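You operate a simulated robot arm through the tools that you are given. There is no shell and no other tool. Be economical: measure what you need, move in short steps, check, and stop when the job is done.

You are at the controls of a simulated robot arm. One attempt, no reset.

JOB
Rub the chalk off the small grey box on the turntable, turned to SIDE and bolted.
Fine: seat it, then turn, then push the teal bolt on, then rub; use the brown pad and put it back; the other box stays as it is. Set down upright: brown pad. What is to be rubbed or washed off counts as gone when no trace of it is left.
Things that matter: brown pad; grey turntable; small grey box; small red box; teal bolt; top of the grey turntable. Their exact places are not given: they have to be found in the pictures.

It is judged by the outcome, as a careful person would: the job done as asked, and still so three seconds after it is handed in. It fails if anything else is knocked over, pushed out of place, dropped, spilled or broken.

ROBOT AND FRAMES
A 6-joint arm with a two-finger gripper on a trunk, on a base that drives. Base frame: it is fixed to the floor where the robot stands at the start and does not move with it; the origin is under the middle of the robot, x ahead of it, y to its left, z up; the surface under the hand at the start is at about z = 0.76. Lengths are in m, angles in degrees, forces in N, time in s.
Its first joint turns from -166.0 to 166.0 degrees. Places, roughly: brown pad (4x5x5 cm) [0.6, -0.4, 0.8]; grey turntable [0.7, -0.3, 0.8]; teal bolt [0.7, -0.2, 0.8]; top of the grey turntable [0.8, -0.3, 0.8]. Payload 2.54 kg.
The tool frame sits at the grasp point between the pads (the TCP): z along the fingers, y along the line on which they close. The tips reach 0.03 m beyond it. Largest opening 0.116 m; the body of the gripper starts 0.095 m behind the TCP.
Orientation is told as [roll, pitch, yaw] about the base's x, y, z axes, in that order, counted from this pose: with the fingers straight down and closing along the base's y, the tool's x points along the base's -x, its y along +y and its z along -z.

CONTROLS
- The arm moves only by the tool step_arm. Its argument "motion" is a list of rows, each a list of 7 numbers: the shift along the tool's x, y, z in units of 400 mm (1.0 is 400 mm), then the turn, a rotation vector about the tool's x, y, z in units of 180 degrees (1.0 is 180 degrees), then the closure, from 0 (fully open) to 1 (shut). In form: [[dx, dy, dz, rx, ry, rz, claw], ...]. A call has 1 to 12 rows; each row is the pose to reach, as a shift and turn from the pose commanded when the call began, along the tool's axes at that moment. A call with a number of a shift or a turn outside -1 to 1 is refused whole. A row lasts 0.2 s, in which the tool goes at most 0.05 m and 8.6 degrees; a call with a longer step from one row to the next is refused whole, and so is a gripper value outside its range. Where a pose cannot be reached the arm comes as near as it can. A force on the tool above 40 N (or 10 N above the force at the start of the call, whichever is more), or a blocked arm, ends the call early, and 0.2 s more pass. The fingers move at their own pace (about 0.072 m/s each) and stop on an object; they squeeze with about 40 N. The grip force told is the motor's: it shows also when the fingers shut on nothing. Time passes only in rows, and 0.2 s behind the last, so rows that repeat a pose let the fingers close. The reply holds the time, the measured pose of the TCP, the force on the tool along the base axes, the opening and the grip force, in the units named above and with some noise, with the torque about the TCP (base axes, N m) and any sound that the robot's microphone picked up.
- Cameras (640 x 400 px; columns grow to the right, rows downward): "scene" is now at [-0.032, 0.1247, 1.4165]; the picture's right is [-0.29, -0.96, 0.00], its down [-0.48, 0.14, -0.86] and it looks along [0.83, -0.25, -0.50] (base axes); focal length 261 px, centre (320, 200). "wrist" rides on the gripper at [0.069, -0.015, -0.122] in the tool frame; the picture's right is [0.21, 0.98, 0.00], its down [-0.83, 0.18, -0.53] and it looks along [-0.52, 0.11, 0.85] (tool axes); focal length 251 px, centre (320, 200).
- grab_frame(camera): a new picture of that camera. It takes no simulated time.
- steer(legs): drives the robot by 1 to 6 legs, each [ahead, left, turn to the left] in m, m and degrees, along the robot's own axes; the way and the turn of a leg run together, so that a leg with both is an arc; at most 1.5 m and 180 degrees a leg. The arm and the cameras ride along, it lands a little off, and it stops where it bumps. It gives what a move gives.
- pan_tilt(pan, tilt): turns the head with the scene camera to pan (to the left, within 120 degrees either way) and tilt (down, from -29 to 69), counted from straight ahead of the robot. It gives what a move gives.
- probe_pixels(camera, pixels): for up to 12 pixels [column, row] of the newest picture of that camera ("zoom" is the newest enlarged one), the place [x, y, z] in the base frame of the surface seen there, good to about 0.003 m. It takes no simulated time.
- enlarge(camera, box): a new picture of the part [left, top, right, bottom] of that camera's present view, enlarged. It takes no simulated time.
- job_done(): hands the job in; it is judged then, once.

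Go step by step. Measure first, check grasps and placings, and put right what went wrong. The budget is 80 turns and 68 pictures, counting those below and the enlarged ones. Unless the task says otherwise, let go and move clear before handing in, and close with one line.

The tools are called after "Request:" as a command line: name --pt "numbers of a row" for each row, then --argument value for the rest, lists and objects as JSON in quotes. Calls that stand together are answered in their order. step_arm: Moves the arm, as the interface text tells. Its arguments: {"type":"object","properties":{"motion":{"type":"array","items":{"type":"array","items":{"type":"number"}}}},"required":["motion"]} The other tools are called the same way: steer (legs) drives the base; pan_tilt (pan, tilt) turns the head that bears the scene camera; grab_frame (camera) takes a picture; probe_pixels (camera, pixels) gives the place of the surface under pixels of a picture; enlarge (camera, box) takes an enlarged picture of a part of a camera's view; job_done () hands the job in.

At the start:

```text
time: 0.0
tcp_pos: [0.6771, -0.038, 1.084]
orientation: [0.0, -0.2, 0.1]
contact_force: [0.2, 0.9, -0.2]
ft_torque: [0.02, 0.02, -0.02]
grip_width: 0.1161
gripper_force: 0.1
robot x, y, heading: [0.0015, 0.0003, -0.2]
head pan, tilt: [-16.6, 30.3]
```

scene: 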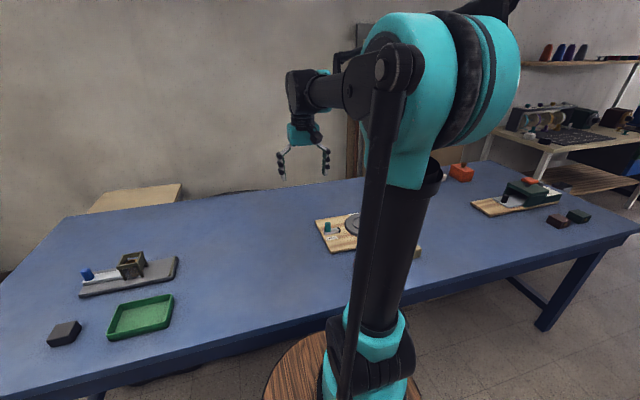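
wrist: 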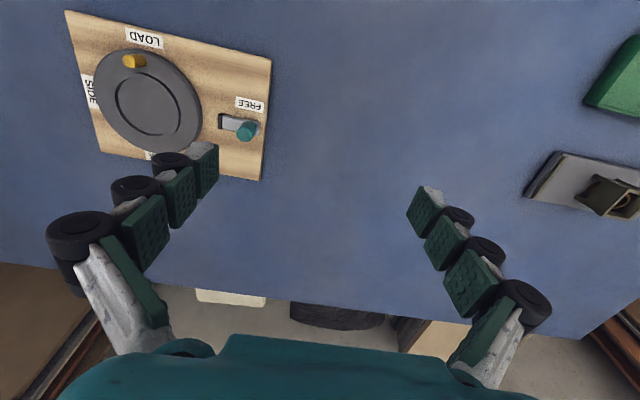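

The wrist view shows the turntable (about 150,105) with LOAD/SIDE/FREE labels and the teal bolt (245,130), but the arm hides the boxes and pad in the scene view. I'll enlarge both views to find them.

Request:
enlarge --camera "scene" --box '[400, 140, 640, 290]'

Request:
enlarge --camera "wrist" --box '[50, 0, 290, 190]'

```text
2.67 times, centred on (520, 215) of scene
```

zoom: 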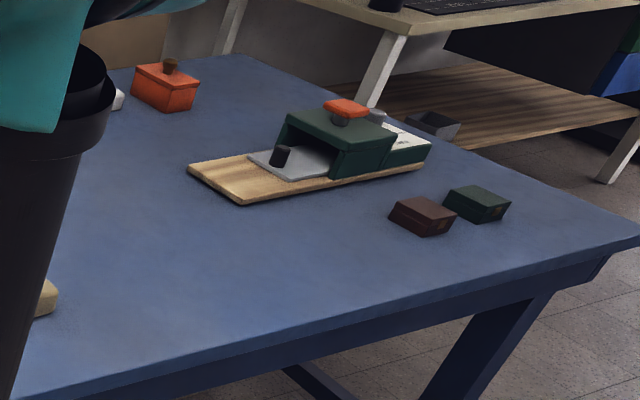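

```text
2.11 times, centred on (170, 95) of wrist
```

zoom: 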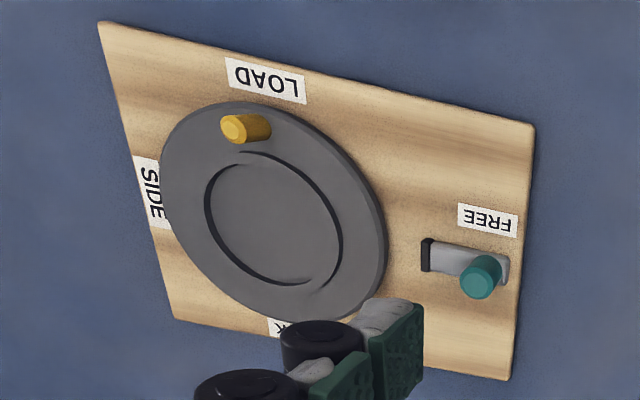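

The red box with a knob is at zoom (165,85), and the brown pad is probably at zoom (420,215). I'll move the hand right to see the area hidden by the arm.

Request:
step_arm --pt "0 -0.12 0 0 0 0 0" --pt "0 -0.24 0 0 0 0 0" --pt "0 -0.36 0 0 0 0 0" --pt "0 -0.48 0 0 0 0 0" --pt "0 -0.6 0 0 0 0 0" --pt "0 -0.7 0 0 0 0 0" --pt "0 -0.7 0 0 0 0 0"

Request:
grab_frame --camera "wrist"

Request:
grab_frame --camera "scene"

```text
time: 1.6
tcp_pos: [0.676, -0.3195, 1.0808]
orientation: [-0.1, -0.1, 0.1]
contact_force: [1.1, 0.4, -0.3]
ft_torque: [0.0, -0.02, 0.04]
grip_width: 0.1161
gripper_force: 0.1
robot x, y, heading: [0.0011, 0.0026, 0.1]
head pan, tilt: [-16.6, 30.3]
```

```text
63 pictures are left
```

wrist: 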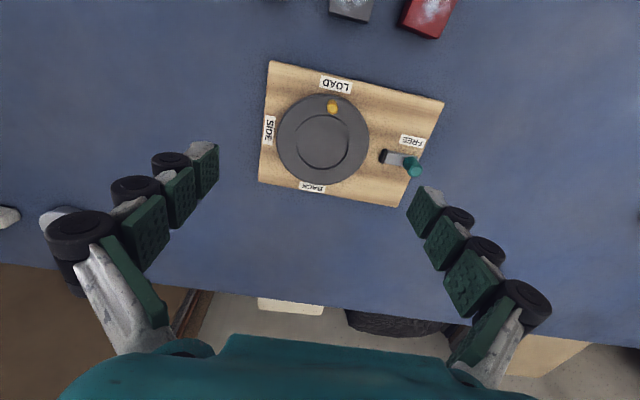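

```text
62 pictures are left
```

scene: 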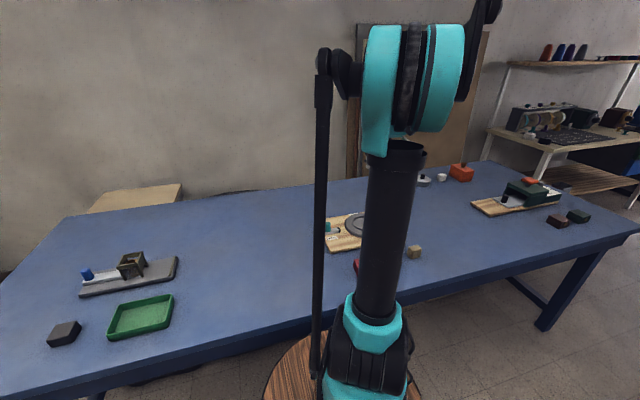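

The small grey and red boxes, both chalked, are at the top edge of the wrist view (352,8) and (428,15). The pad looks to be at scene (413,252), so I'll pull the hand back to see them whole.

Request:
step_arm --pt "0.12 0 0 0 0 0 0" --pt "0.24 0 0 0 0 0 0" --pt "0.36 0 0 0 0 0 0" --pt "0.48 0 0 0 0 0 0" --pt "0.55 0 0 0 0 0 0" --pt "0.55 0 0 0 0 0 0"

Request:
grab_frame --camera "wrist"

Request:
enlarge --camera "scene" --box '[320, 160, 480, 290]'

```text
time: 3.0
tcp_pos: [0.4558, -0.3217, 1.0834]
orientation: [-0.1, 0.0, 0.0]
contact_force: [0.3, -0.1, 0.4]
ft_torque: [-0.01, 0.0, 0.01]
grip_width: 0.1159
gripper_force: 0.0
robot x, y, heading: [0.0008, 0.0009, 0.0]
head pan, tilt: [-16.6, 30.3]
```

```text
61 pictures are left
```

wrist: 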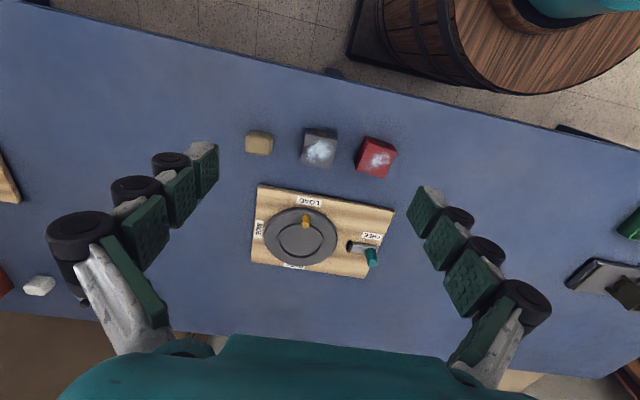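

```text
3.08 times, centred on (400, 225) of scene
```

zoom: 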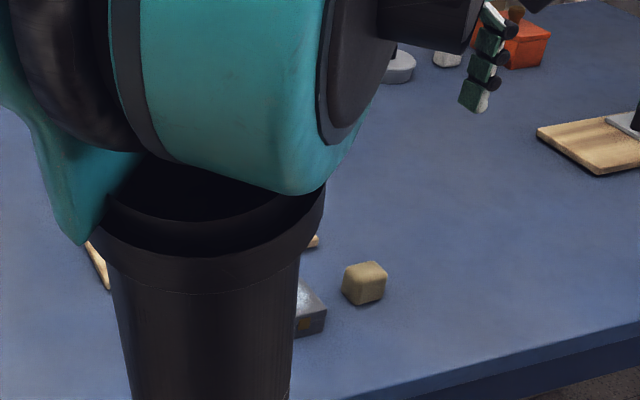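

All three are in view: pad (258,143), grey box (319,147), red box (376,157). I'll enlarge and measure.

Request:
enlarge --camera "wrist" --box '[230, 110, 410, 290]'

Request:
probe_pixels --camera "wrist" --pixels '[[246, 133], [270, 135], [272, 155], [247, 154], [305, 129], [336, 132], [336, 165], [303, 165], [363, 138], [396, 148], [388, 178], [357, 168]]'

```text
2.22 times, centred on (320, 200) of wrist
```

zoom: 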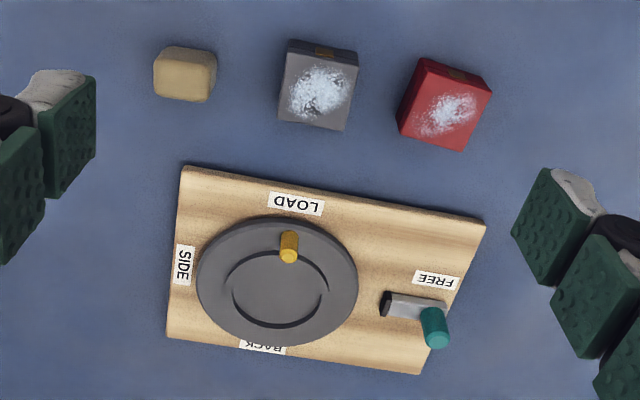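

```text
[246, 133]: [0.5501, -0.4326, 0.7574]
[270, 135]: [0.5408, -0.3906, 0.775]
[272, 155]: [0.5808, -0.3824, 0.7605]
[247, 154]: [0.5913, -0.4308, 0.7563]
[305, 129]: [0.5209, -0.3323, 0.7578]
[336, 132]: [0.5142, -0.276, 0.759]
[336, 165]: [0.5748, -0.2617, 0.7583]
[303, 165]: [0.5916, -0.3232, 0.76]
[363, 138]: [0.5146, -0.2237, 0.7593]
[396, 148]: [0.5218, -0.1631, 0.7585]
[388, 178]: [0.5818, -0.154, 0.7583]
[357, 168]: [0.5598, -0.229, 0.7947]
```

Chalk appears to lie on the boxes' top faces, with a brown tag on the face toward me. I'll zoom and probe finer.

Request:
enlarge --camera "wrist" --box '[236, 118, 348, 188]'

```text
5.71 times, centred on (292, 153) of wrist
```

zoom: 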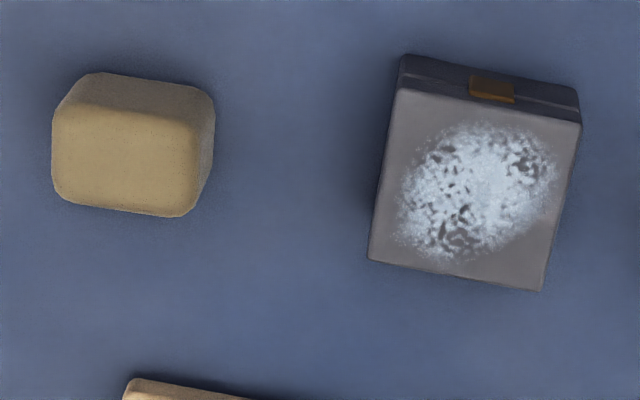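

Request:
probe_pixels --camera "zoom" --pixels '[[402, 92], [577, 125], [372, 258], [540, 287], [470, 190], [490, 92], [65, 108], [195, 128], [60, 195], [185, 210], [120, 160], [405, 60]]'

Request:
enlarge --camera "wrist" --box '[240, 180, 400, 284]'

```text
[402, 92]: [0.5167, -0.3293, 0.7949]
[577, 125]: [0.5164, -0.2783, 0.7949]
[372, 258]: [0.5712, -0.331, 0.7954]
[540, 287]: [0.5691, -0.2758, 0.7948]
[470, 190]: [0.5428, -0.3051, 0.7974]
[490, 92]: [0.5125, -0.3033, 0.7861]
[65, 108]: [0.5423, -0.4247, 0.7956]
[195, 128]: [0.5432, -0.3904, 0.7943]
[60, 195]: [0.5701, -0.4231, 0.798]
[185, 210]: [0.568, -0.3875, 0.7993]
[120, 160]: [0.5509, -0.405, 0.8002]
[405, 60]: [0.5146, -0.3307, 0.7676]
```

```text
3.85 times, centred on (320, 232) of wrist
```

zoom: 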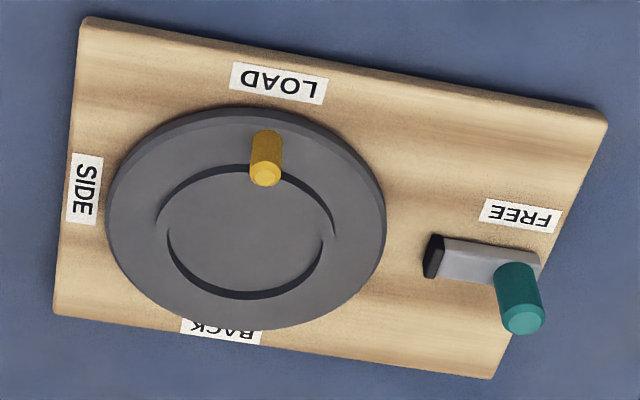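

Grey box: centre about (0.543,-0.304), 5.4 cm square, top z 0.795. Now measuring the turntable, knob and bolt.

Request:
probe_pixels --camera "zoom" --pixels '[[247, 218], [245, 180], [265, 174], [130, 210], [240, 310], [245, 280], [360, 240], [168, 240], [320, 255], [265, 140], [385, 225], [240, 327]]'

Request:
probe_pixels --camera "zoom" --pixels '[[522, 320], [515, 270], [535, 270], [445, 260], [432, 260], [495, 255], [400, 130], [505, 350], [270, 85], [85, 190], [220, 332], [200, 110]]'

```text
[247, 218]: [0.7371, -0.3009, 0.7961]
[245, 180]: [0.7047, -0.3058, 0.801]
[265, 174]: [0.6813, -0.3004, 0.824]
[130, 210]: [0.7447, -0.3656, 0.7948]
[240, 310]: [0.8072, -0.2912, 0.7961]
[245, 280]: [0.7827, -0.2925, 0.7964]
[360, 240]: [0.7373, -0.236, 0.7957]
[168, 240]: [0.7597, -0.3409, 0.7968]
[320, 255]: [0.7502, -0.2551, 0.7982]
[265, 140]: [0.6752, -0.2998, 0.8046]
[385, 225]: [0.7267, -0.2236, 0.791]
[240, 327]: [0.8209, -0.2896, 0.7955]
```

```text
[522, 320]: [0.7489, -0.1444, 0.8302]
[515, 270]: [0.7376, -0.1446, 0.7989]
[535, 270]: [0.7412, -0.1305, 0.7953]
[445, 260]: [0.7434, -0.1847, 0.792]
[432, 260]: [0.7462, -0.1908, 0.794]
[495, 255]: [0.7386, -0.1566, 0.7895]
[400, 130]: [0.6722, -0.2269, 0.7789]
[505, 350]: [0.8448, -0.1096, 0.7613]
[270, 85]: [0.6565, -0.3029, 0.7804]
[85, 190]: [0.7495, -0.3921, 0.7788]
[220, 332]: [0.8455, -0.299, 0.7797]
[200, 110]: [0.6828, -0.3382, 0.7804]
```

The turntable centre is near (0.745,-0.297). I need a closer look at the seat, so I'll lower the wrist camera near it.

Request:
step_arm --pt "-0.1 0.01 0.07 0 0 0 0" --pt "-0.2 0.02 0.14 0 0 0 0" --pt "-0.3 0.03 0.21 0 0 0 0" --pt "-0.4 0.04 0.28 0 0 0 0" --pt "-0.5 0.05 0.35 0 0 0 0" --pt "-0.5 0.05 0.39 0 0 0 0" --pt "-0.5 0.05 0.39 0 0 0 0"

Request:
grab_frame --camera "wrist"

```text
time: 4.6
tcp_pos: [0.6567, -0.297, 0.9257]
orientation: [0.0, 0.0, 0.0]
contact_force: [1.0, -0.5, 0.9]
ft_torque: [0.02, 0.02, -0.05]
grip_width: 0.116
gripper_force: 0.1
robot x, y, heading: [-0.0027, 0.0006, 0.1]
head pan, tilt: [-16.6, 30.3]
```

```text
56 pictures are left
```

wrist: 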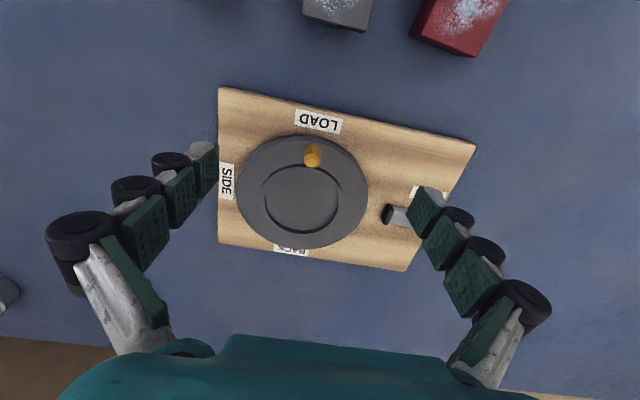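

Request:
enlarge --camera "wrist" --box '[210, 90, 430, 260]'

```text
2.35 times, centred on (320, 175) of wrist
```

zoom: 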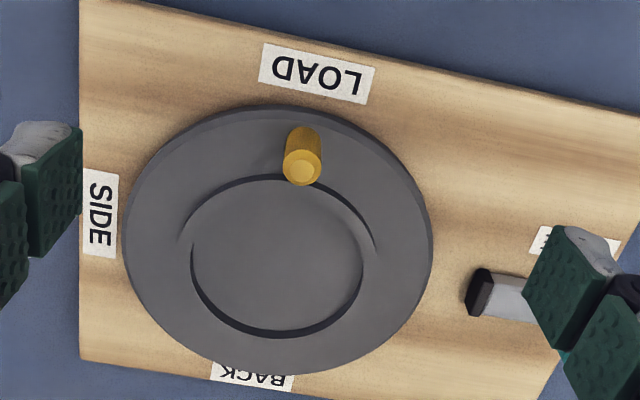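

Request:
probe_pixels --camera "zoom" --pixels '[[126, 240], [432, 240], [280, 110], [272, 372], [275, 177], [275, 195], [275, 255], [275, 325], [275, 342], [182, 240], [195, 265], [365, 265]]'

Request:
probe_pixels --camera "zoom" --pixels '[[302, 168], [376, 250], [140, 250], [415, 240], [280, 355], [230, 330], [320, 330], [300, 290], [220, 240], [340, 240], [230, 190], [480, 290]]'

```text
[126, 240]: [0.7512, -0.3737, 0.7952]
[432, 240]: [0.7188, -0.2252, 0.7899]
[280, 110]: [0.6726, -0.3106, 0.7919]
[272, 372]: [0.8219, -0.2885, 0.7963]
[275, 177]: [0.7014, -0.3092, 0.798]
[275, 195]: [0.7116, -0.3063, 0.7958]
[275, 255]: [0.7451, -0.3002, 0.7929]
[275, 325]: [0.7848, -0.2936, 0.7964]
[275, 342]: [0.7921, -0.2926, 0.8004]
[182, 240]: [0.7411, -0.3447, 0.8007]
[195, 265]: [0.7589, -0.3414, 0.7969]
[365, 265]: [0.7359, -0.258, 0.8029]
```

```text
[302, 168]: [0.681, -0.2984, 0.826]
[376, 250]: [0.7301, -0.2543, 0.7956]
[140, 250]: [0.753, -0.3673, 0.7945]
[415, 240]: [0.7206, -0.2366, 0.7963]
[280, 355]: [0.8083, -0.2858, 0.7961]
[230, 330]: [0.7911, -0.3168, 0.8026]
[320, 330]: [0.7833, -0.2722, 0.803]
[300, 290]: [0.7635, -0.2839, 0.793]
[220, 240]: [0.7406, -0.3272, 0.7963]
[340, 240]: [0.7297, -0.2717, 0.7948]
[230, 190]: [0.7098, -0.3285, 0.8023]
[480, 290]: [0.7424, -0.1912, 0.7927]
```

Rim is a raised ring (top z≈0.803, floor 0.795) of ~0.09 m diameter centred at (0.747,-0.300); the yellow knob is at (0.681,-0.298). Now above the grey box with the fingers part-closed.

Request:
step_arm --pt "0.1 -0.005 0 0 0 0 0.3" --pt "0.2 -0.01 0 0 0 0 0.3" --pt "0.284 -0.016 0 0 0 0 0.3" --pt "0.284 -0.016 0.1 0 0 0 0.3" --pt "0.284 -0.016 0.15 0 0 0 0.3" --pt "0.284 -0.016 0.15 0 0 0 0.3"

Request:
grab_frame --camera "wrist"

```text
time: 6.0
tcp_pos: [0.5432, -0.3055, 0.8669]
orientation: [0.0, 0.1, -0.1]
contact_force: [0.1, -0.2, -0.6]
ft_torque: [-0.04, -0.02, 0.04]
grip_width: 0.0814
gripper_force: 0.2
robot x, y, heading: [-0.0046, -0.0012, 0.3]
head pan, tilt: [-16.6, 30.3]
```

```text
54 pictures are left
```

wrist: 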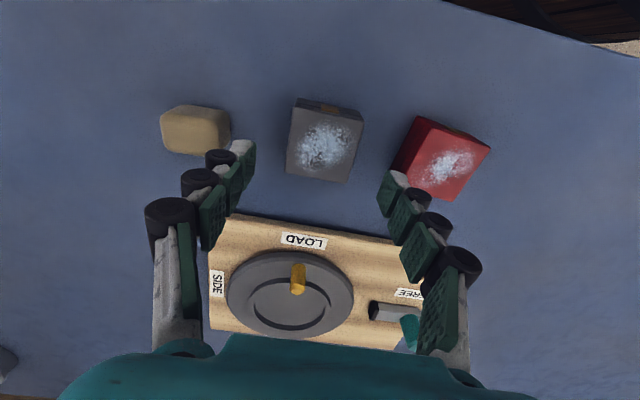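

Request:
probe_pixels --camera "wrist" --pixels '[[296, 108], [362, 122], [288, 174], [348, 180], [400, 170], [242, 155], [397, 185]]'

```text
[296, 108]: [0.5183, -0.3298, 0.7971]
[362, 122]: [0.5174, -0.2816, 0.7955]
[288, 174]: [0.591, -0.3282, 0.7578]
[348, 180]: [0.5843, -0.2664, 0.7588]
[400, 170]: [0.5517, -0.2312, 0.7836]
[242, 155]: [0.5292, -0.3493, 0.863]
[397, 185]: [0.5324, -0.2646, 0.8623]
```

Box still centred under the fingers (y ≈ -0.304). Lowering and closing.

Request:
step_arm --pt "0 0.004 0.08 0 0 0 0.3" --pt "0 0.004 0.162 0 0 0 0.3" --pt "0 0.004 0.162 0 0 0 0.3" --pt "0 0.004 0.162 0 0 0 0.6" --pt "0 0.004 0.162 0 0 0 0.6" --pt "0 0.004 0.162 0 0 0 0.6"

```text
time: 7.4
tcp_pos: [0.5416, -0.3042, 0.8016]
orientation: [-0.1, 0.0, 0.0]
contact_force: [0.4, 0.4, 0.4]
ft_torque: [0.04, 0.03, 0.0]
grip_width: 0.0548
gripper_force: 39.9
robot x, y, heading: [0.001, -0.0001, 0.0]
head pan, tilt: [-16.6, 30.3]
```

Gripped at 0.055 m. Lifting and carrying over the seat.

Request:
step_arm --pt "0 0 -0.12 0 0 0 0.6" --pt "0 0 -0.24 0 0 0 0.6" --pt "-0.12 0 -0.26 0 0 0 0.6" --pt "-0.24 0 -0.26 0 0 0 0.6" --pt "-0.36 0.005 -0.26 0 0 0 0.6" --pt "-0.48 0.01 -0.26 0 0 0 0.6" --pt "-0.51 0.01 -0.26 0 0 0 0.6" --pt "-0.51 0.01 -0.26 0 0 0 0.6"

Request:
grab_frame --camera "wrist"

```text
time: 9.2
tcp_pos: [0.7468, -0.2979, 0.9083]
orientation: [0.0, 0.2, -0.1]
contact_force: [0.8, -0.2, -1.0]
ft_torque: [0.03, 0.03, 0.03]
grip_width: 0.0546
gripper_force: 39.7
robot x, y, heading: [0.0009, -0.0008, 0.2]
head pan, tilt: [-16.6, 30.3]
```

```text
53 pictures are left
```

wrist: 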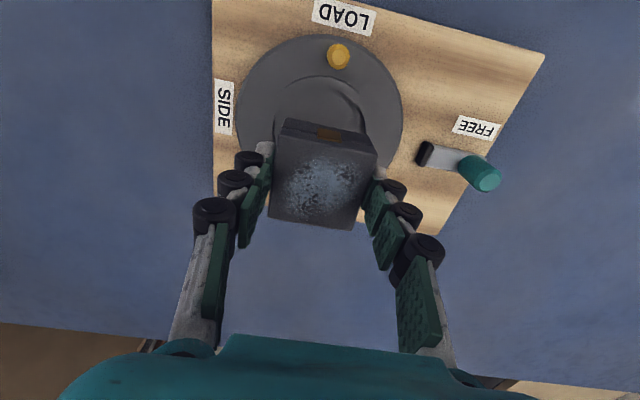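

Request:
probe_pixels --camera "wrist" --pixels '[[285, 137], [370, 152], [272, 213], [348, 226], [339, 58], [321, 175]]'

Request:
step_arm --pt "0 -0.004 0.08 0 0 0 0.6" --pt "0 -0.004 0.155 0 0 0 0.6" --pt "0 -0.004 0.155 0 0 0 0.6"

```text
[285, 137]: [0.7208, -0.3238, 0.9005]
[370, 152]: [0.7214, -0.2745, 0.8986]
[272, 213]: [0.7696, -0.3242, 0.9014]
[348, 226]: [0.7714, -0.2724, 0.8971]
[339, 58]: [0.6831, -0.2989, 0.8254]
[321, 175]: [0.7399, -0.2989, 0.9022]
```

```text
time: 10.0
tcp_pos: [0.7465, -0.2989, 0.8441]
orientation: [0.0, 0.0, -0.1]
contact_force: [0.3, -0.2, -0.9]
ft_torque: [-0.01, 0.01, 0.03]
grip_width: 0.0547
gripper_force: 40.4
robot x, y, heading: [0.0013, 0.0011, -0.0]
head pan, tilt: [-16.6, 30.3]
```

Box centre ≈ (0.746,-0.299), well over the ring. Lowering the last few mm.

Request:
step_arm --pt "0 0 0.01 0 0 0 0.6" --pt "0 0 0.015 0 0 0 0.6" --pt "0 0 0.018 0 0 0 0.6"

Request:
enlarge --camera "wrist" --box '[210, 30, 430, 200]'

```text
time: 10.8
tcp_pos: [0.746, -0.3003, 0.8374]
orientation: [0.1, -0.1, 0.0]
contact_force: [1.7, -1.0, 17.6]
ft_torque: [0.13, -0.07, 0.02]
grip_width: 0.0549
gripper_force: 39.7
robot x, y, heading: [-0.0005, -0.0004, -0.0]
head pan, tilt: [-16.6, 30.3]
```

```text
2.35 times, centred on (320, 115) of wrist
```

zoom: 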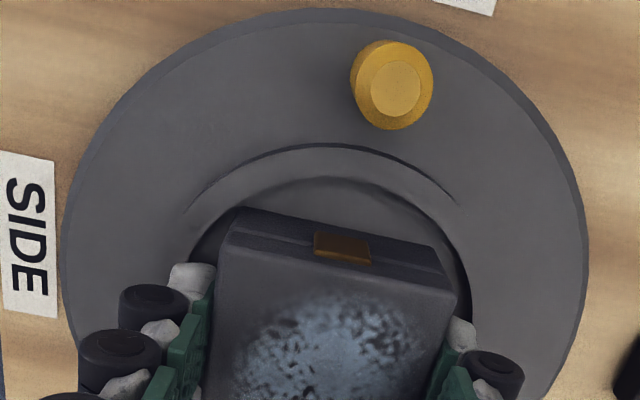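

Seated with 17 N contact, inside the ring. Releasing and lifting.

Request:
step_arm --pt "0 0 -0.002 0 0 0 0.35" --pt "0 0 -0.002 0 0 0 0.35" --pt "0 0 -0.1 0 0 0 0.35" --pt "0.1 0 -0.2 0 0 0 0.35" --pt "0.2 0 -0.22 0 0 0 0.35" --pt "0.2 0 -0.22 0 0 0 0.35"

Request:
grab_frame --camera "wrist"

```text
refused: row 4 steps farther than a row can; nothing moved
```

```text
51 pictures are left
```

wrist: 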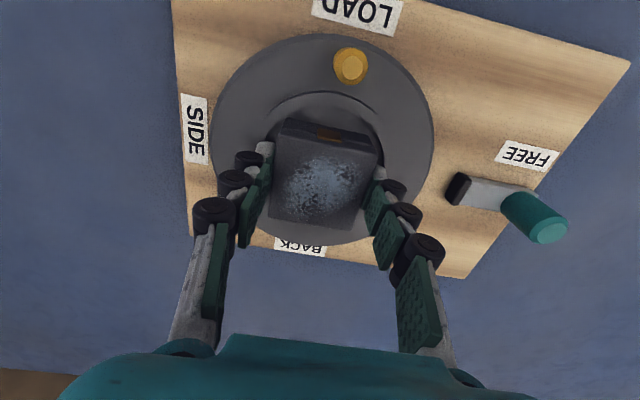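

Request:
step_arm --pt "0 0 -0.002 0 0 0 0.35" --pt "0 0 -0.002 0 0 0 0.35" --pt "0 0 -0.1 0 0 0 0.35" --pt "0.04 0 -0.2 0 0 0 0.35" --pt "0.14 0 -0.22 0 0 0 0.35" --pt "0.24 0 -0.22 0 0 0 0.35" --pt "0.3 0 -0.22 0 0 0 0.35" --pt "0.3 0 -0.22 0 0 0 0.35"

Request:
grab_frame --camera "wrist"

```text
time: 12.6
tcp_pos: [0.6256, -0.2999, 0.9231]
orientation: [0.0, 0.0, 0.0]
contact_force: [-1.1, -0.4, -0.4]
ft_torque: [-0.01, 0.05, -0.01]
grip_width: 0.0755
gripper_force: 0.0
robot x, y, heading: [0.0015, -0.0011, -0.1]
head pan, tilt: [-16.6, 30.3]
```

```text
50 pictures are left
```

wrist: 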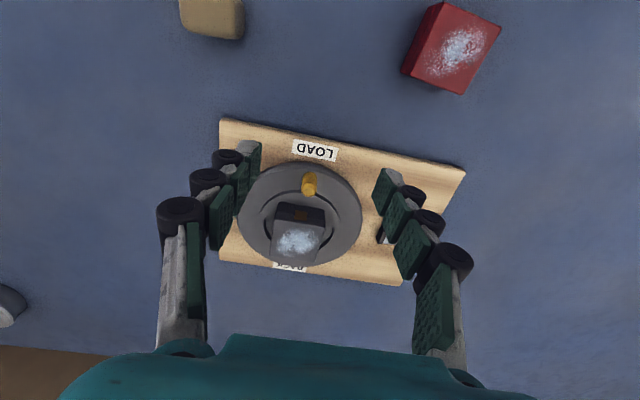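

The box is seated, knob at (309,183). Moving over the yellow knob and gripping it to turn.

Request:
step_arm --pt "-0.1 0.003 0 0 0 0 0.5" --pt "-0.1385 0.003 0.08 0 0 0 0.6" --pt "-0.1385 0.003 0.16 0 0 0 0.65" --pt "-0.1385 0.003 0.224 0 0 0 0.65" --pt "-0.1385 0.003 0.224 0 0 0 0.65"

Request:
grab_frame --camera "wrist"

```text
time: 13.8
tcp_pos: [0.6816, -0.2989, 0.8353]
orientation: [-0.1, -0.1, -0.1]
contact_force: [-0.1, 0.3, 0.2]
ft_torque: [0.01, -0.01, 0.0]
grip_width: 0.0408
gripper_force: 0.0
robot x, y, heading: [0.0013, 0.0017, -0.0]
head pan, tilt: [-16.6, 30.3]
```

```text
49 pictures are left
```

wrist: 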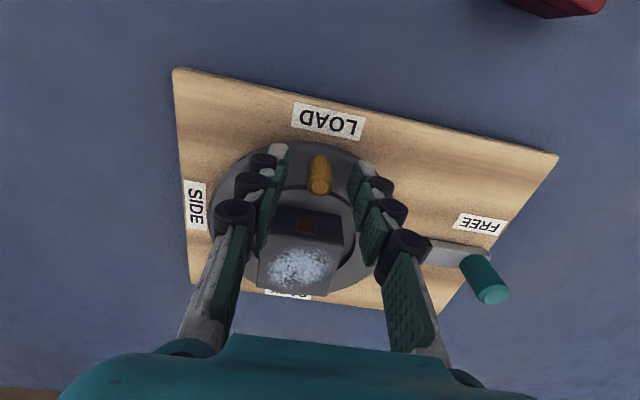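

Knob is between the fingers. Closing on it.

Request:
step_arm --pt "0 0 0 0 0 0 0.98" --pt "0 0 0 0 0 0 0.98" --pt "0 0 0 0 0 0 0.98"

```text
time: 14.6
tcp_pos: [0.6798, -0.2984, 0.8349]
orientation: [0.0, 0.0, 0.0]
contact_force: [-0.4, 0.5, 0.1]
ft_torque: [0.0, -0.05, 0.0]
grip_width: 0.0154
gripper_force: 39.9
robot x, y, heading: [-0.0019, 0.0019, 0.1]
head pan, tilt: [-16.6, 30.3]
```

Knob gripped (0.015 m). Turning the first 45° toward SIDE (counter-clockwise from above).

Request:
step_arm --pt "-0.0014 -0.0215 0 0 0 -0.0417 0.98" --pt "-0.0056 -0.0427 0 0 0 -0.0833 0.98" --pt "-0.0126 -0.0631 0 0 0 -0.125 0.98" --pt "-0.0221 -0.0825 0 0 0 -0.1667 0.98" --pt "-0.0341 -0.1004 0 0 0 -0.2083 0.98" --pt "-0.0483 -0.1167 0 0 0 -0.25 0.98" --pt "-0.0483 -0.1167 0 0 0 -0.25 0.98"

Request:
grab_frame --camera "wrist"

```text
time: 16.2
tcp_pos: [0.7029, -0.347, 0.8365]
orientation: [0.0, 0.0, 45.1]
contact_force: [-0.9, -2.3, -0.4]
ft_torque: [-0.24, 0.14, -0.09]
grip_width: 0.0151
gripper_force: 41.0
robot x, y, heading: [-0.0027, 0.0011, 0.0]
head pan, tilt: [-16.6, 30.3]
```

```text
48 pictures are left
```

wrist: 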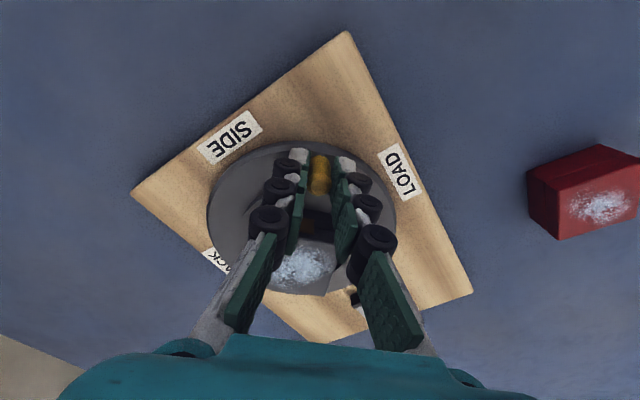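

Turned smoothly, forces small. The same motion again brings it to 90°.

Request:
step_arm --pt "-0.0014 -0.0215 0 0 0 -0.0417 0.98" --pt "-0.0056 -0.0427 0 0 0 -0.0833 0.98" --pt "-0.0126 -0.0631 0 0 0 -0.125 0.98" --pt "-0.0221 -0.0825 0 0 0 -0.1667 0.98" --pt "-0.0341 -0.1004 0 0 0 -0.2083 0.98" --pt "-0.0483 -0.1167 0 0 0 -0.25 0.98" --pt "-0.0483 -0.1167 0 0 0 -0.25 0.98"

Request:
grab_frame --camera "wrist"

```text
time: 17.8
tcp_pos: [0.7479, -0.366, 0.8373]
orientation: [0.1, 0.0, 90.1]
contact_force: [0.1, -3.3, 0.3]
ft_torque: [-0.5, 0.02, 0.01]
grip_width: 0.0151
gripper_force: 40.0
robot x, y, heading: [-0.001, -0.001, 0.1]
head pan, tilt: [-16.6, 30.3]
```

```text
47 pictures are left
```

wrist: 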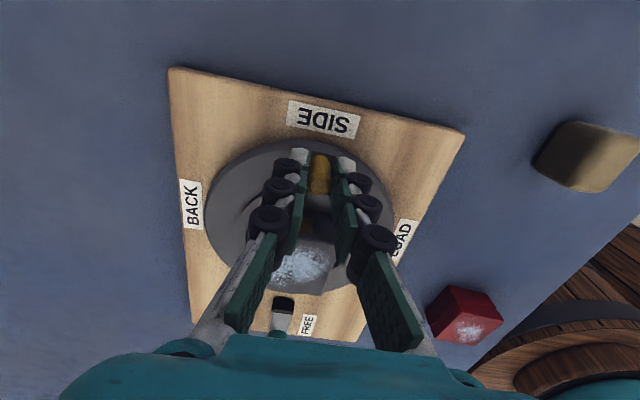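

The knob is at SIDE. Releasing, lifting, and moving over to the teal bolt.

Request:
step_arm --pt "0 0 0 0 0 0 0.7" --pt "0 0 0 0 0 0 0.65" --pt "0 0 -0.12 0 0 0 0.65" --pt "0 0 -0.22 0 0 0 0.65" --pt "-0.1 0 -0.25 0 0 0 0.65" --pt "-0.2 0 -0.25 0 0 0 0.65" --pt "-0.3 0.005 -0.25 0 0 0 0.65" --pt "-0.4 0.01 -0.25 0 0 0 0.65" --pt "-0.4 0.01 -0.25 0 0 0 0.65"

Request:
grab_frame --camera "wrist"

```text
time: 19.8
tcp_pos: [0.7428, -0.2062, 0.9374]
orientation: [0.2, 0.0, 90.1]
contact_force: [-0.6, -0.1, -0.6]
ft_torque: [0.01, 0.0, -0.01]
grip_width: 0.0407
gripper_force: 0.1
robot x, y, heading: [-0.0009, -0.0008, 0.1]
head pan, tilt: [-16.6, 30.3]
```

```text
46 pictures are left
```

wrist: 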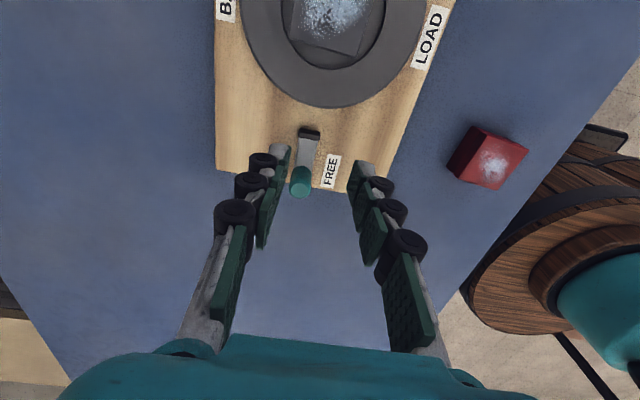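

Request:
enlarge --camera "wrist" --box '[260, 0, 420, 210]'

Request:
probe_pixels --camera "wrist" --pixels '[[300, 190], [300, 175], [310, 130], [308, 150], [309, 137], [308, 100], [330, 30], [330, 105], [240, 125]]'

```text
1.90 times, centred on (340, 105) of wrist
```

zoom: 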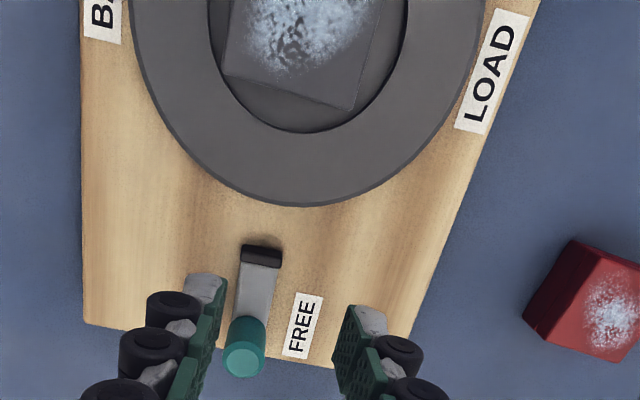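

```text
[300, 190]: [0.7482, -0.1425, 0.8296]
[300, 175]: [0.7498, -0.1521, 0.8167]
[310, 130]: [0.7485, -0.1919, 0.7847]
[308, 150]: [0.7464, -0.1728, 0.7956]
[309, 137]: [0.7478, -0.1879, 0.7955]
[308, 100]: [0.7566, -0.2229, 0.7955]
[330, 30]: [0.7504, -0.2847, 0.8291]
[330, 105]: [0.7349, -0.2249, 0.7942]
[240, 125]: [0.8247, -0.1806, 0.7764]
```

Bolt knob is at (0.747,-0.143), top z 0.83. Gripping it across x.

Request:
step_arm --pt "-0.08 -0.005 0 0 0 0 0.65" --pt "-0.157 -0.011 0 0 0 0 0.65" --pt "-0.157 -0.011 0.1 0 0 0 0.65" --pt "-0.157 -0.011 0.2 0 0 0 0.65" --pt "-0.157 -0.011 0.24 0 0 0 0.65" --pt "-0.157 -0.011 0.24 0 0 0 0.98" --pt "-0.157 -0.011 0.24 0 0 0 0.98" --pt "-0.157 -0.011 0.24 0 0 0 0.98"

Request:
grab_frame --camera "wrist"

```text
time: 21.6
tcp_pos: [0.7487, -0.1428, 0.8395]
orientation: [-0.1, 0.0, 89.9]
contact_force: [9.1, 0.7, -0.2]
ft_torque: [-0.27, -0.25, 0.03]
grip_width: 0.0229
gripper_force: 40.1
robot x, y, heading: [-0.0011, -0.0023, -0.1]
head pan, tilt: [-16.6, 30.3]
```

```text
44 pictures are left
```

wrist: 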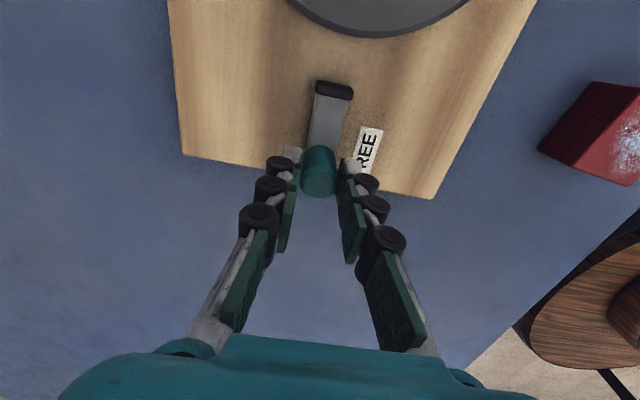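

Bolt knob is gripped (0.023 m). Pushing toward the turntable (-y) in small steps.

Request:
step_arm --pt "0.012 -0.005 0 0 0 0 0.98" --pt "0.025 -0.005 0 0 0 0 0.98" --pt "0.037 -0.005 0 0 0 0 0.98" --pt "0.05 -0.005 0 0 0 0 0.98" --pt "0.062 -0.005 0 0 0 0 0.98" --pt "0.075 -0.005 0 0 0 0 0.98" --pt "0.087 -0.005 0 0 0 0 0.98"

Request:
grab_frame --camera "wrist"

```text
time: 23.2
tcp_pos: [0.7502, -0.1781, 0.8401]
orientation: [0.0, 0.0, 89.9]
contact_force: [-0.5, 1.1, -0.2]
ft_torque: [0.55, 0.02, -0.07]
grip_width: 0.0227
gripper_force: 39.7
robot x, y, heading: [0.0004, -0.0001, 0.2]
head pan, tilt: [-16.6, 30.3]
```

```text
43 pictures are left
```

wrist: 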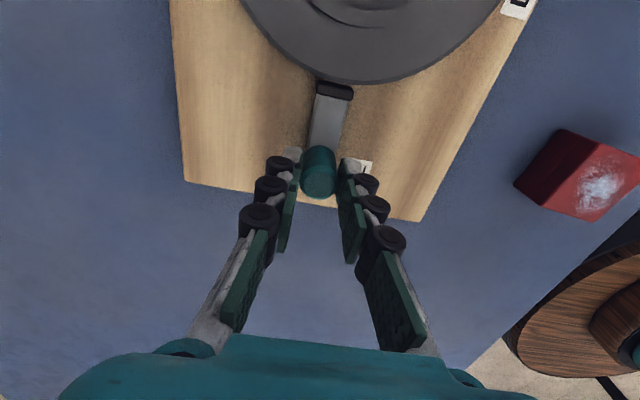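

The bolt bar slid along; its black tip is near the disc edge. Continuing until it stops.

Request:
step_arm --pt "0.01 0 0 0 0 0 0.98" --pt "0.02 0 0 0 0 0 0.98" --pt "0.03 0 0 0 0 0 0.98" --pt "0.04 0 0 0 0 0 0.98" --pt "0.05 0 0 0 0 0 0.98"

Request:
grab_frame --camera "wrist"

```text
time: 24.4
tcp_pos: [0.7506, -0.1975, 0.841]
orientation: [-0.2, 0.0, 90.1]
contact_force: [-0.2, 10.6, 13.1]
ft_torque: [0.19, 0.02, -0.07]
grip_width: 0.0229
gripper_force: 40.5
robot x, y, heading: [-0.0003, 0.0039, 0.1]
head pan, tilt: [-16.6, 30.3]
```

```text
42 pictures are left
```

wrist: 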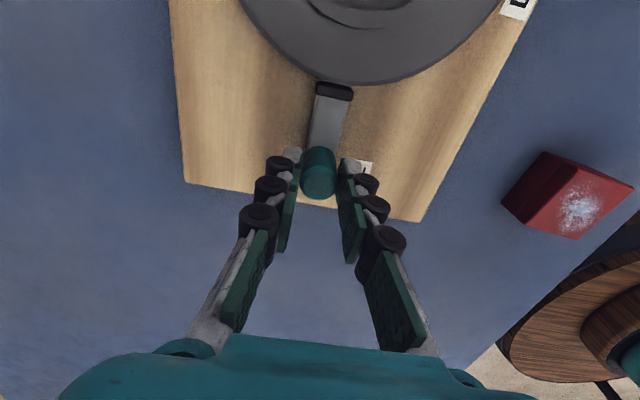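

The board looks unchanged in the image while the red box shifted, so the board itself may have slid with the last push. Measuring.

Request:
probe_pixels --camera "wrist" --pixels '[[185, 182], [420, 220], [517, 5], [370, 80], [334, 90], [552, 155], [560, 230]]'

Request:
enlarge --camera "wrist" --box '[230, 0, 430, 220]'

```text
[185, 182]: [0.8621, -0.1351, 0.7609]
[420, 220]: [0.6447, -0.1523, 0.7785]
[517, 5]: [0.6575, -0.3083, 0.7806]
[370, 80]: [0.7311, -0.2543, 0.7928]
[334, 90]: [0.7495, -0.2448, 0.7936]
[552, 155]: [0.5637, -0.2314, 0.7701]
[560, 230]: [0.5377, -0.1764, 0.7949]
```

```text
1.82 times, centred on (330, 110) of wrist
```

zoom: 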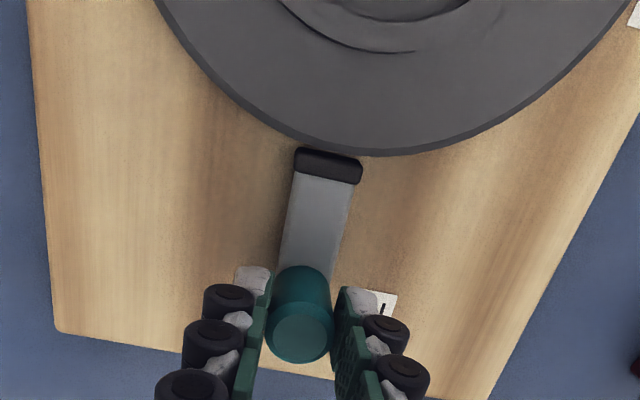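

The disc edge moved from y≈-0.223 to ≈-0.245: the bolt hit its end and the board slid about 2 cm. I'll release, lift and look from above before correcting it.

Request:
step_arm --pt "0.05 0 0 0 0 0 0.8" --pt "0.05 0 0 0 0 0 0.65" --pt "0.05 0 -0.1 0 0 0 0.65" --pt "0.05 0 -0.2 0 0 0 0.65" --pt "0.05 0 -0.3 0 0 0 0.65" --pt "-0.05 0 -0.35 0 0 0 0.65" --pt "-0.15 0 -0.4 0 0 0 0.65" --pt "-0.15 0 -0.4 0 0 0 0.65"

Request:
grab_frame --camera "wrist"

```text
time: 26.2
tcp_pos: [0.7501, -0.14, 0.9987]
orientation: [0.0, 0.0, 90.0]
contact_force: [0.5, 0.0, 0.1]
ft_torque: [-0.02, 0.06, 0.04]
grip_width: 0.0407
gripper_force: 0.1
robot x, y, heading: [-0.001, 0.0007, 0.1]
head pan, tilt: [-16.6, 30.3]
```

```text
40 pictures are left
```

wrist: 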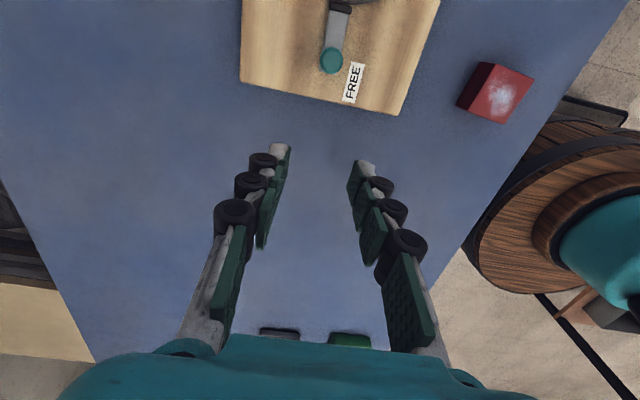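

Request:
step_arm --pt "0.12 0 0 0 0 0 0.65" --pt "0.24 0 0 0 0 0 0.65" --pt "0.36 0 0 0 0 0 0.65" --pt "0.48 0 0 0 0 0 0.65" --pt "0.6 0 0 0 0 0 0.65" --pt "0.72 0 0 0 0 0 0.65" --pt "0.78 0 0 0 0 0 0.65" --pt "0.78 0 0 0 0 0 0.65"

Request:
enlarge --camera "wrist" --box '[200, 60, 440, 260]'

```text
time: 28.0
tcp_pos: [0.7504, -0.4509, 1.0012]
orientation: [0.0, 0.0, 90.1]
contact_force: [0.2, 0.3, -0.5]
ft_torque: [0.0, 0.01, 0.02]
grip_width: 0.0408
gripper_force: 0.0
robot x, y, heading: [-0.0006, 0.0004, -0.2]
head pan, tilt: [-16.6, 30.3]
```

```text
2.00 times, centred on (320, 160) of wrist
```

zoom: 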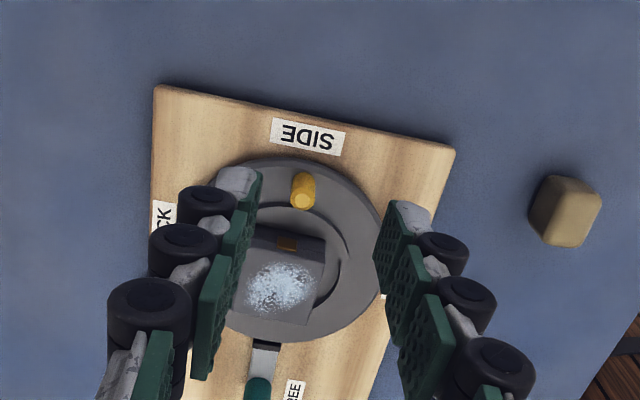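

Request:
probe_pixels --camera "zoom" --pixels '[[158, 88], [452, 152], [308, 136], [302, 200], [285, 167], [265, 336], [266, 352], [258, 385], [294, 392], [565, 205], [280, 285], [382, 260]]'

```text
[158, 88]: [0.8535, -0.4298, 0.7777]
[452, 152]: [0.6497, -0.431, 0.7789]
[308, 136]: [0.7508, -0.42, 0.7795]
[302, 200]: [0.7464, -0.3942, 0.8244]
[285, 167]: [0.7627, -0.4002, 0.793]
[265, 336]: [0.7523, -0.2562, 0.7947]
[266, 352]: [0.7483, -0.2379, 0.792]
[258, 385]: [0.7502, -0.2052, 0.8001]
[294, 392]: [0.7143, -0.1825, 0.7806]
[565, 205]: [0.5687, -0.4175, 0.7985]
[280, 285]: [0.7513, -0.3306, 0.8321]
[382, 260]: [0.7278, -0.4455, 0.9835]
```

The board (with knob, box and bolt) slid about 28 mm in -y (SIDE label -0.392 → -0.420). I'll push it back from its -y edge with two spread fingertips, first lowering clear of the edge.

Request:
step_arm --pt "0.06 0 0 0 0 0 0.1" --pt "0.06 0 0.1 0 0 0 0.1" --pt "0.06 0 0.2 0 0 0 0.1" --pt "0.06 0 0.3 0 0 0 0.1" --pt "0.06 0 0.4 0 0 0 0.1" --pt "0.06 0 0.46 0 0 0 0.1" --pt "0.06 0 0.51 0 0 0 0.1" --pt "0.06 0 0.51 0 0 0 0.1"

Request:
grab_frame --camera "wrist"

```text
time: 29.8
tcp_pos: [0.7498, -0.4735, 0.7959]
orientation: [0.1, 0.0, 90.0]
contact_force: [-0.6, 0.4, -0.3]
ft_torque: [-0.01, -0.02, 0.0]
grip_width: 0.1044
gripper_force: 0.1
robot x, y, heading: [-0.0035, -0.0003, -0.1]
head pan, tilt: [-16.6, 30.3]
```

```text
38 pictures are left
```

wrist: 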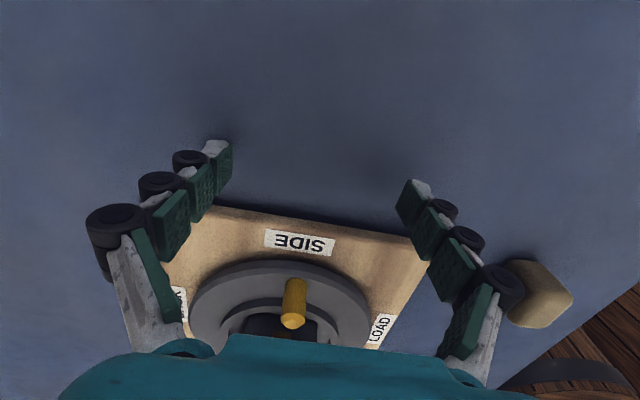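

Request:
step_arm --pt "-0.03 0 0 0 0 0 0.1" --pt "-0.06 0 0 0 0 0 0.1" --pt "-0.075 0 0 0 0 0 0.1" --pt "-0.088 0 0 0 0 0 0.1" --pt "-0.1 0 0 0 0 0 0.1" --pt "-0.112 0 0 0 0 0 0.1" --pt "-0.112 0 0 0 0 0 0.1"

Request:
enlarge --camera "wrist" --box '[80, 120, 560, 340]'

Request:
probe_pixels --camera "zoom" --pixels '[[282, 160], [285, 265]]'

```text
time: 31.4
tcp_pos: [0.7501, -0.4283, 0.7963]
orientation: [0.0, 0.0, 90.0]
contact_force: [0.8, 0.2, 0.0]
ft_torque: [0.01, 0.03, 0.01]
grip_width: 0.1046
gripper_force: 0.4
robot x, y, heading: [0.0032, 0.0012, 0.1]
head pan, tilt: [-16.6, 30.3]
```

```text
1.33 times, centred on (320, 230) of wrist
```

zoom: 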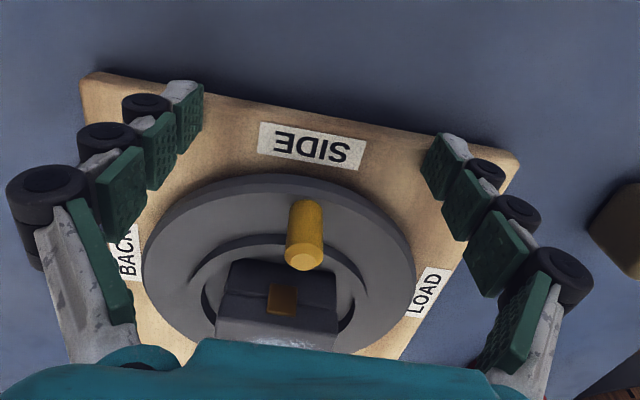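

```text
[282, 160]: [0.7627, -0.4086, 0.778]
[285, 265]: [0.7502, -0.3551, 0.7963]
```

Request:
probe_pixels --camera "zoom" --pixels '[[312, 147], [303, 258], [92, 78], [510, 155], [300, 112], [185, 90]]'

```text
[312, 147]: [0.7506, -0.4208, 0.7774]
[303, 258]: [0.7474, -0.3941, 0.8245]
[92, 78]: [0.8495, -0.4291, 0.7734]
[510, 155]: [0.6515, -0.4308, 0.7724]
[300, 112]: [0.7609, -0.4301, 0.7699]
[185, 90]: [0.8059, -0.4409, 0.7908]
```

Request:
enlarge --camera "wrist" --box '[130, 160, 260, 240]'

Request:
probe_pixels --camera "zoom" --pixels '[[390, 105], [420, 110], [350, 120], [400, 130], [300, 110], [440, 120], [420, 200]]'

```text
4.92 times, centred on (195, 200) of wrist
```

zoom: 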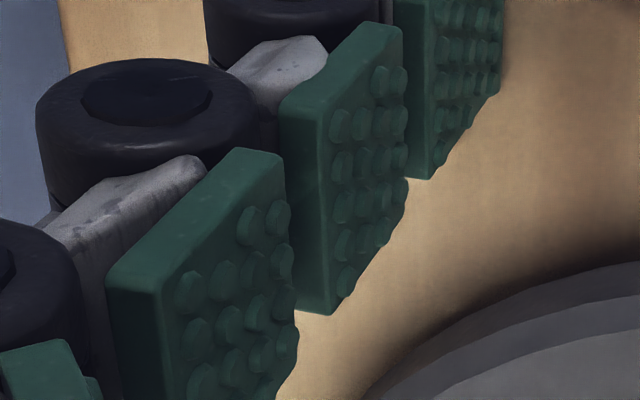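

```text
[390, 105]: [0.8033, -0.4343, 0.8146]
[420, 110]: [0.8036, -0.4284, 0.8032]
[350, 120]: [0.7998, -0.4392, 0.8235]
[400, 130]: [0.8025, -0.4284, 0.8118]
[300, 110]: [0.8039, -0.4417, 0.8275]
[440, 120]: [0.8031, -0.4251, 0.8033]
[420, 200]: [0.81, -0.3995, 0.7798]
```

Request:
step_arm --pt "-0.01 0 0 0 0 0 0.1" --pt "-0.02 0 0 0 0 0 0.1"

Request:
enlarge --camera "wrist" --box '[130, 140, 340, 270]'

```text
time: 32.0
tcp_pos: [0.7497, -0.4211, 0.7966]
orientation: [0.1, 0.0, 90.1]
contact_force: [0.3, -0.6, 0.5]
ft_torque: [-0.01, -0.02, -0.01]
grip_width: 0.1043
gripper_force: 0.2
robot x, y, heading: [-0.0037, 0.0027, -0.0]
head pan, tilt: [-16.6, 30.3]
```

```text
3.05 times, centred on (235, 205) of wrist
```

zoom: 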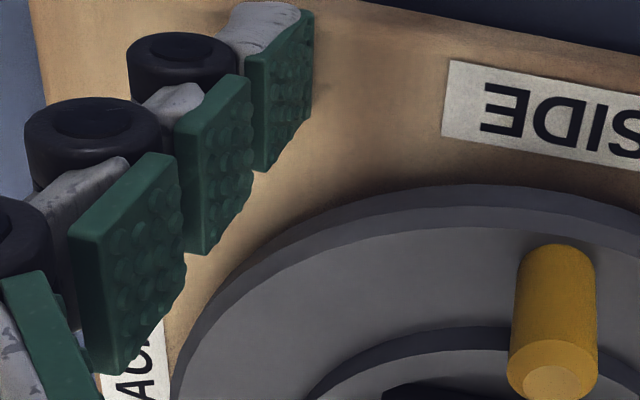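

The fingertips are above the board (no contact). I'll back off, go lower by ~1.5 cm while watching force, then push.

Request:
step_arm --pt "0.05 0 -0.01 0 0 0 0.1" --pt "0.11 0 -0.01 0 0 0 0.1" --pt "0.12 0 0.01 0 0 0 0.1" --pt "0.12 0 0.02 0 0 0 0.1" --pt "0.12 0 0.03 0 0 0 0.1" --pt "0.12 0 0.03 0 0 0 0.1"

Request:
enlarge --camera "wrist" --box '[130, 110, 340, 240]'

```text
time: 33.4
tcp_pos: [0.75, -0.469, 0.7835]
orientation: [0.0, 0.0, 90.0]
contact_force: [0.2, 0.1, 0.8]
ft_torque: [-0.05, 0.02, 0.0]
grip_width: 0.1044
gripper_force: 0.0
robot x, y, heading: [-0.0013, -0.0015, -0.2]
head pan, tilt: [-16.6, 30.3]
```

```text
3.05 times, centred on (235, 175) of wrist
```

zoom: 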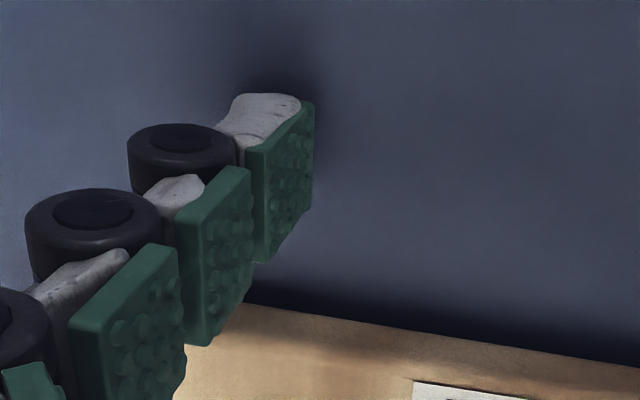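

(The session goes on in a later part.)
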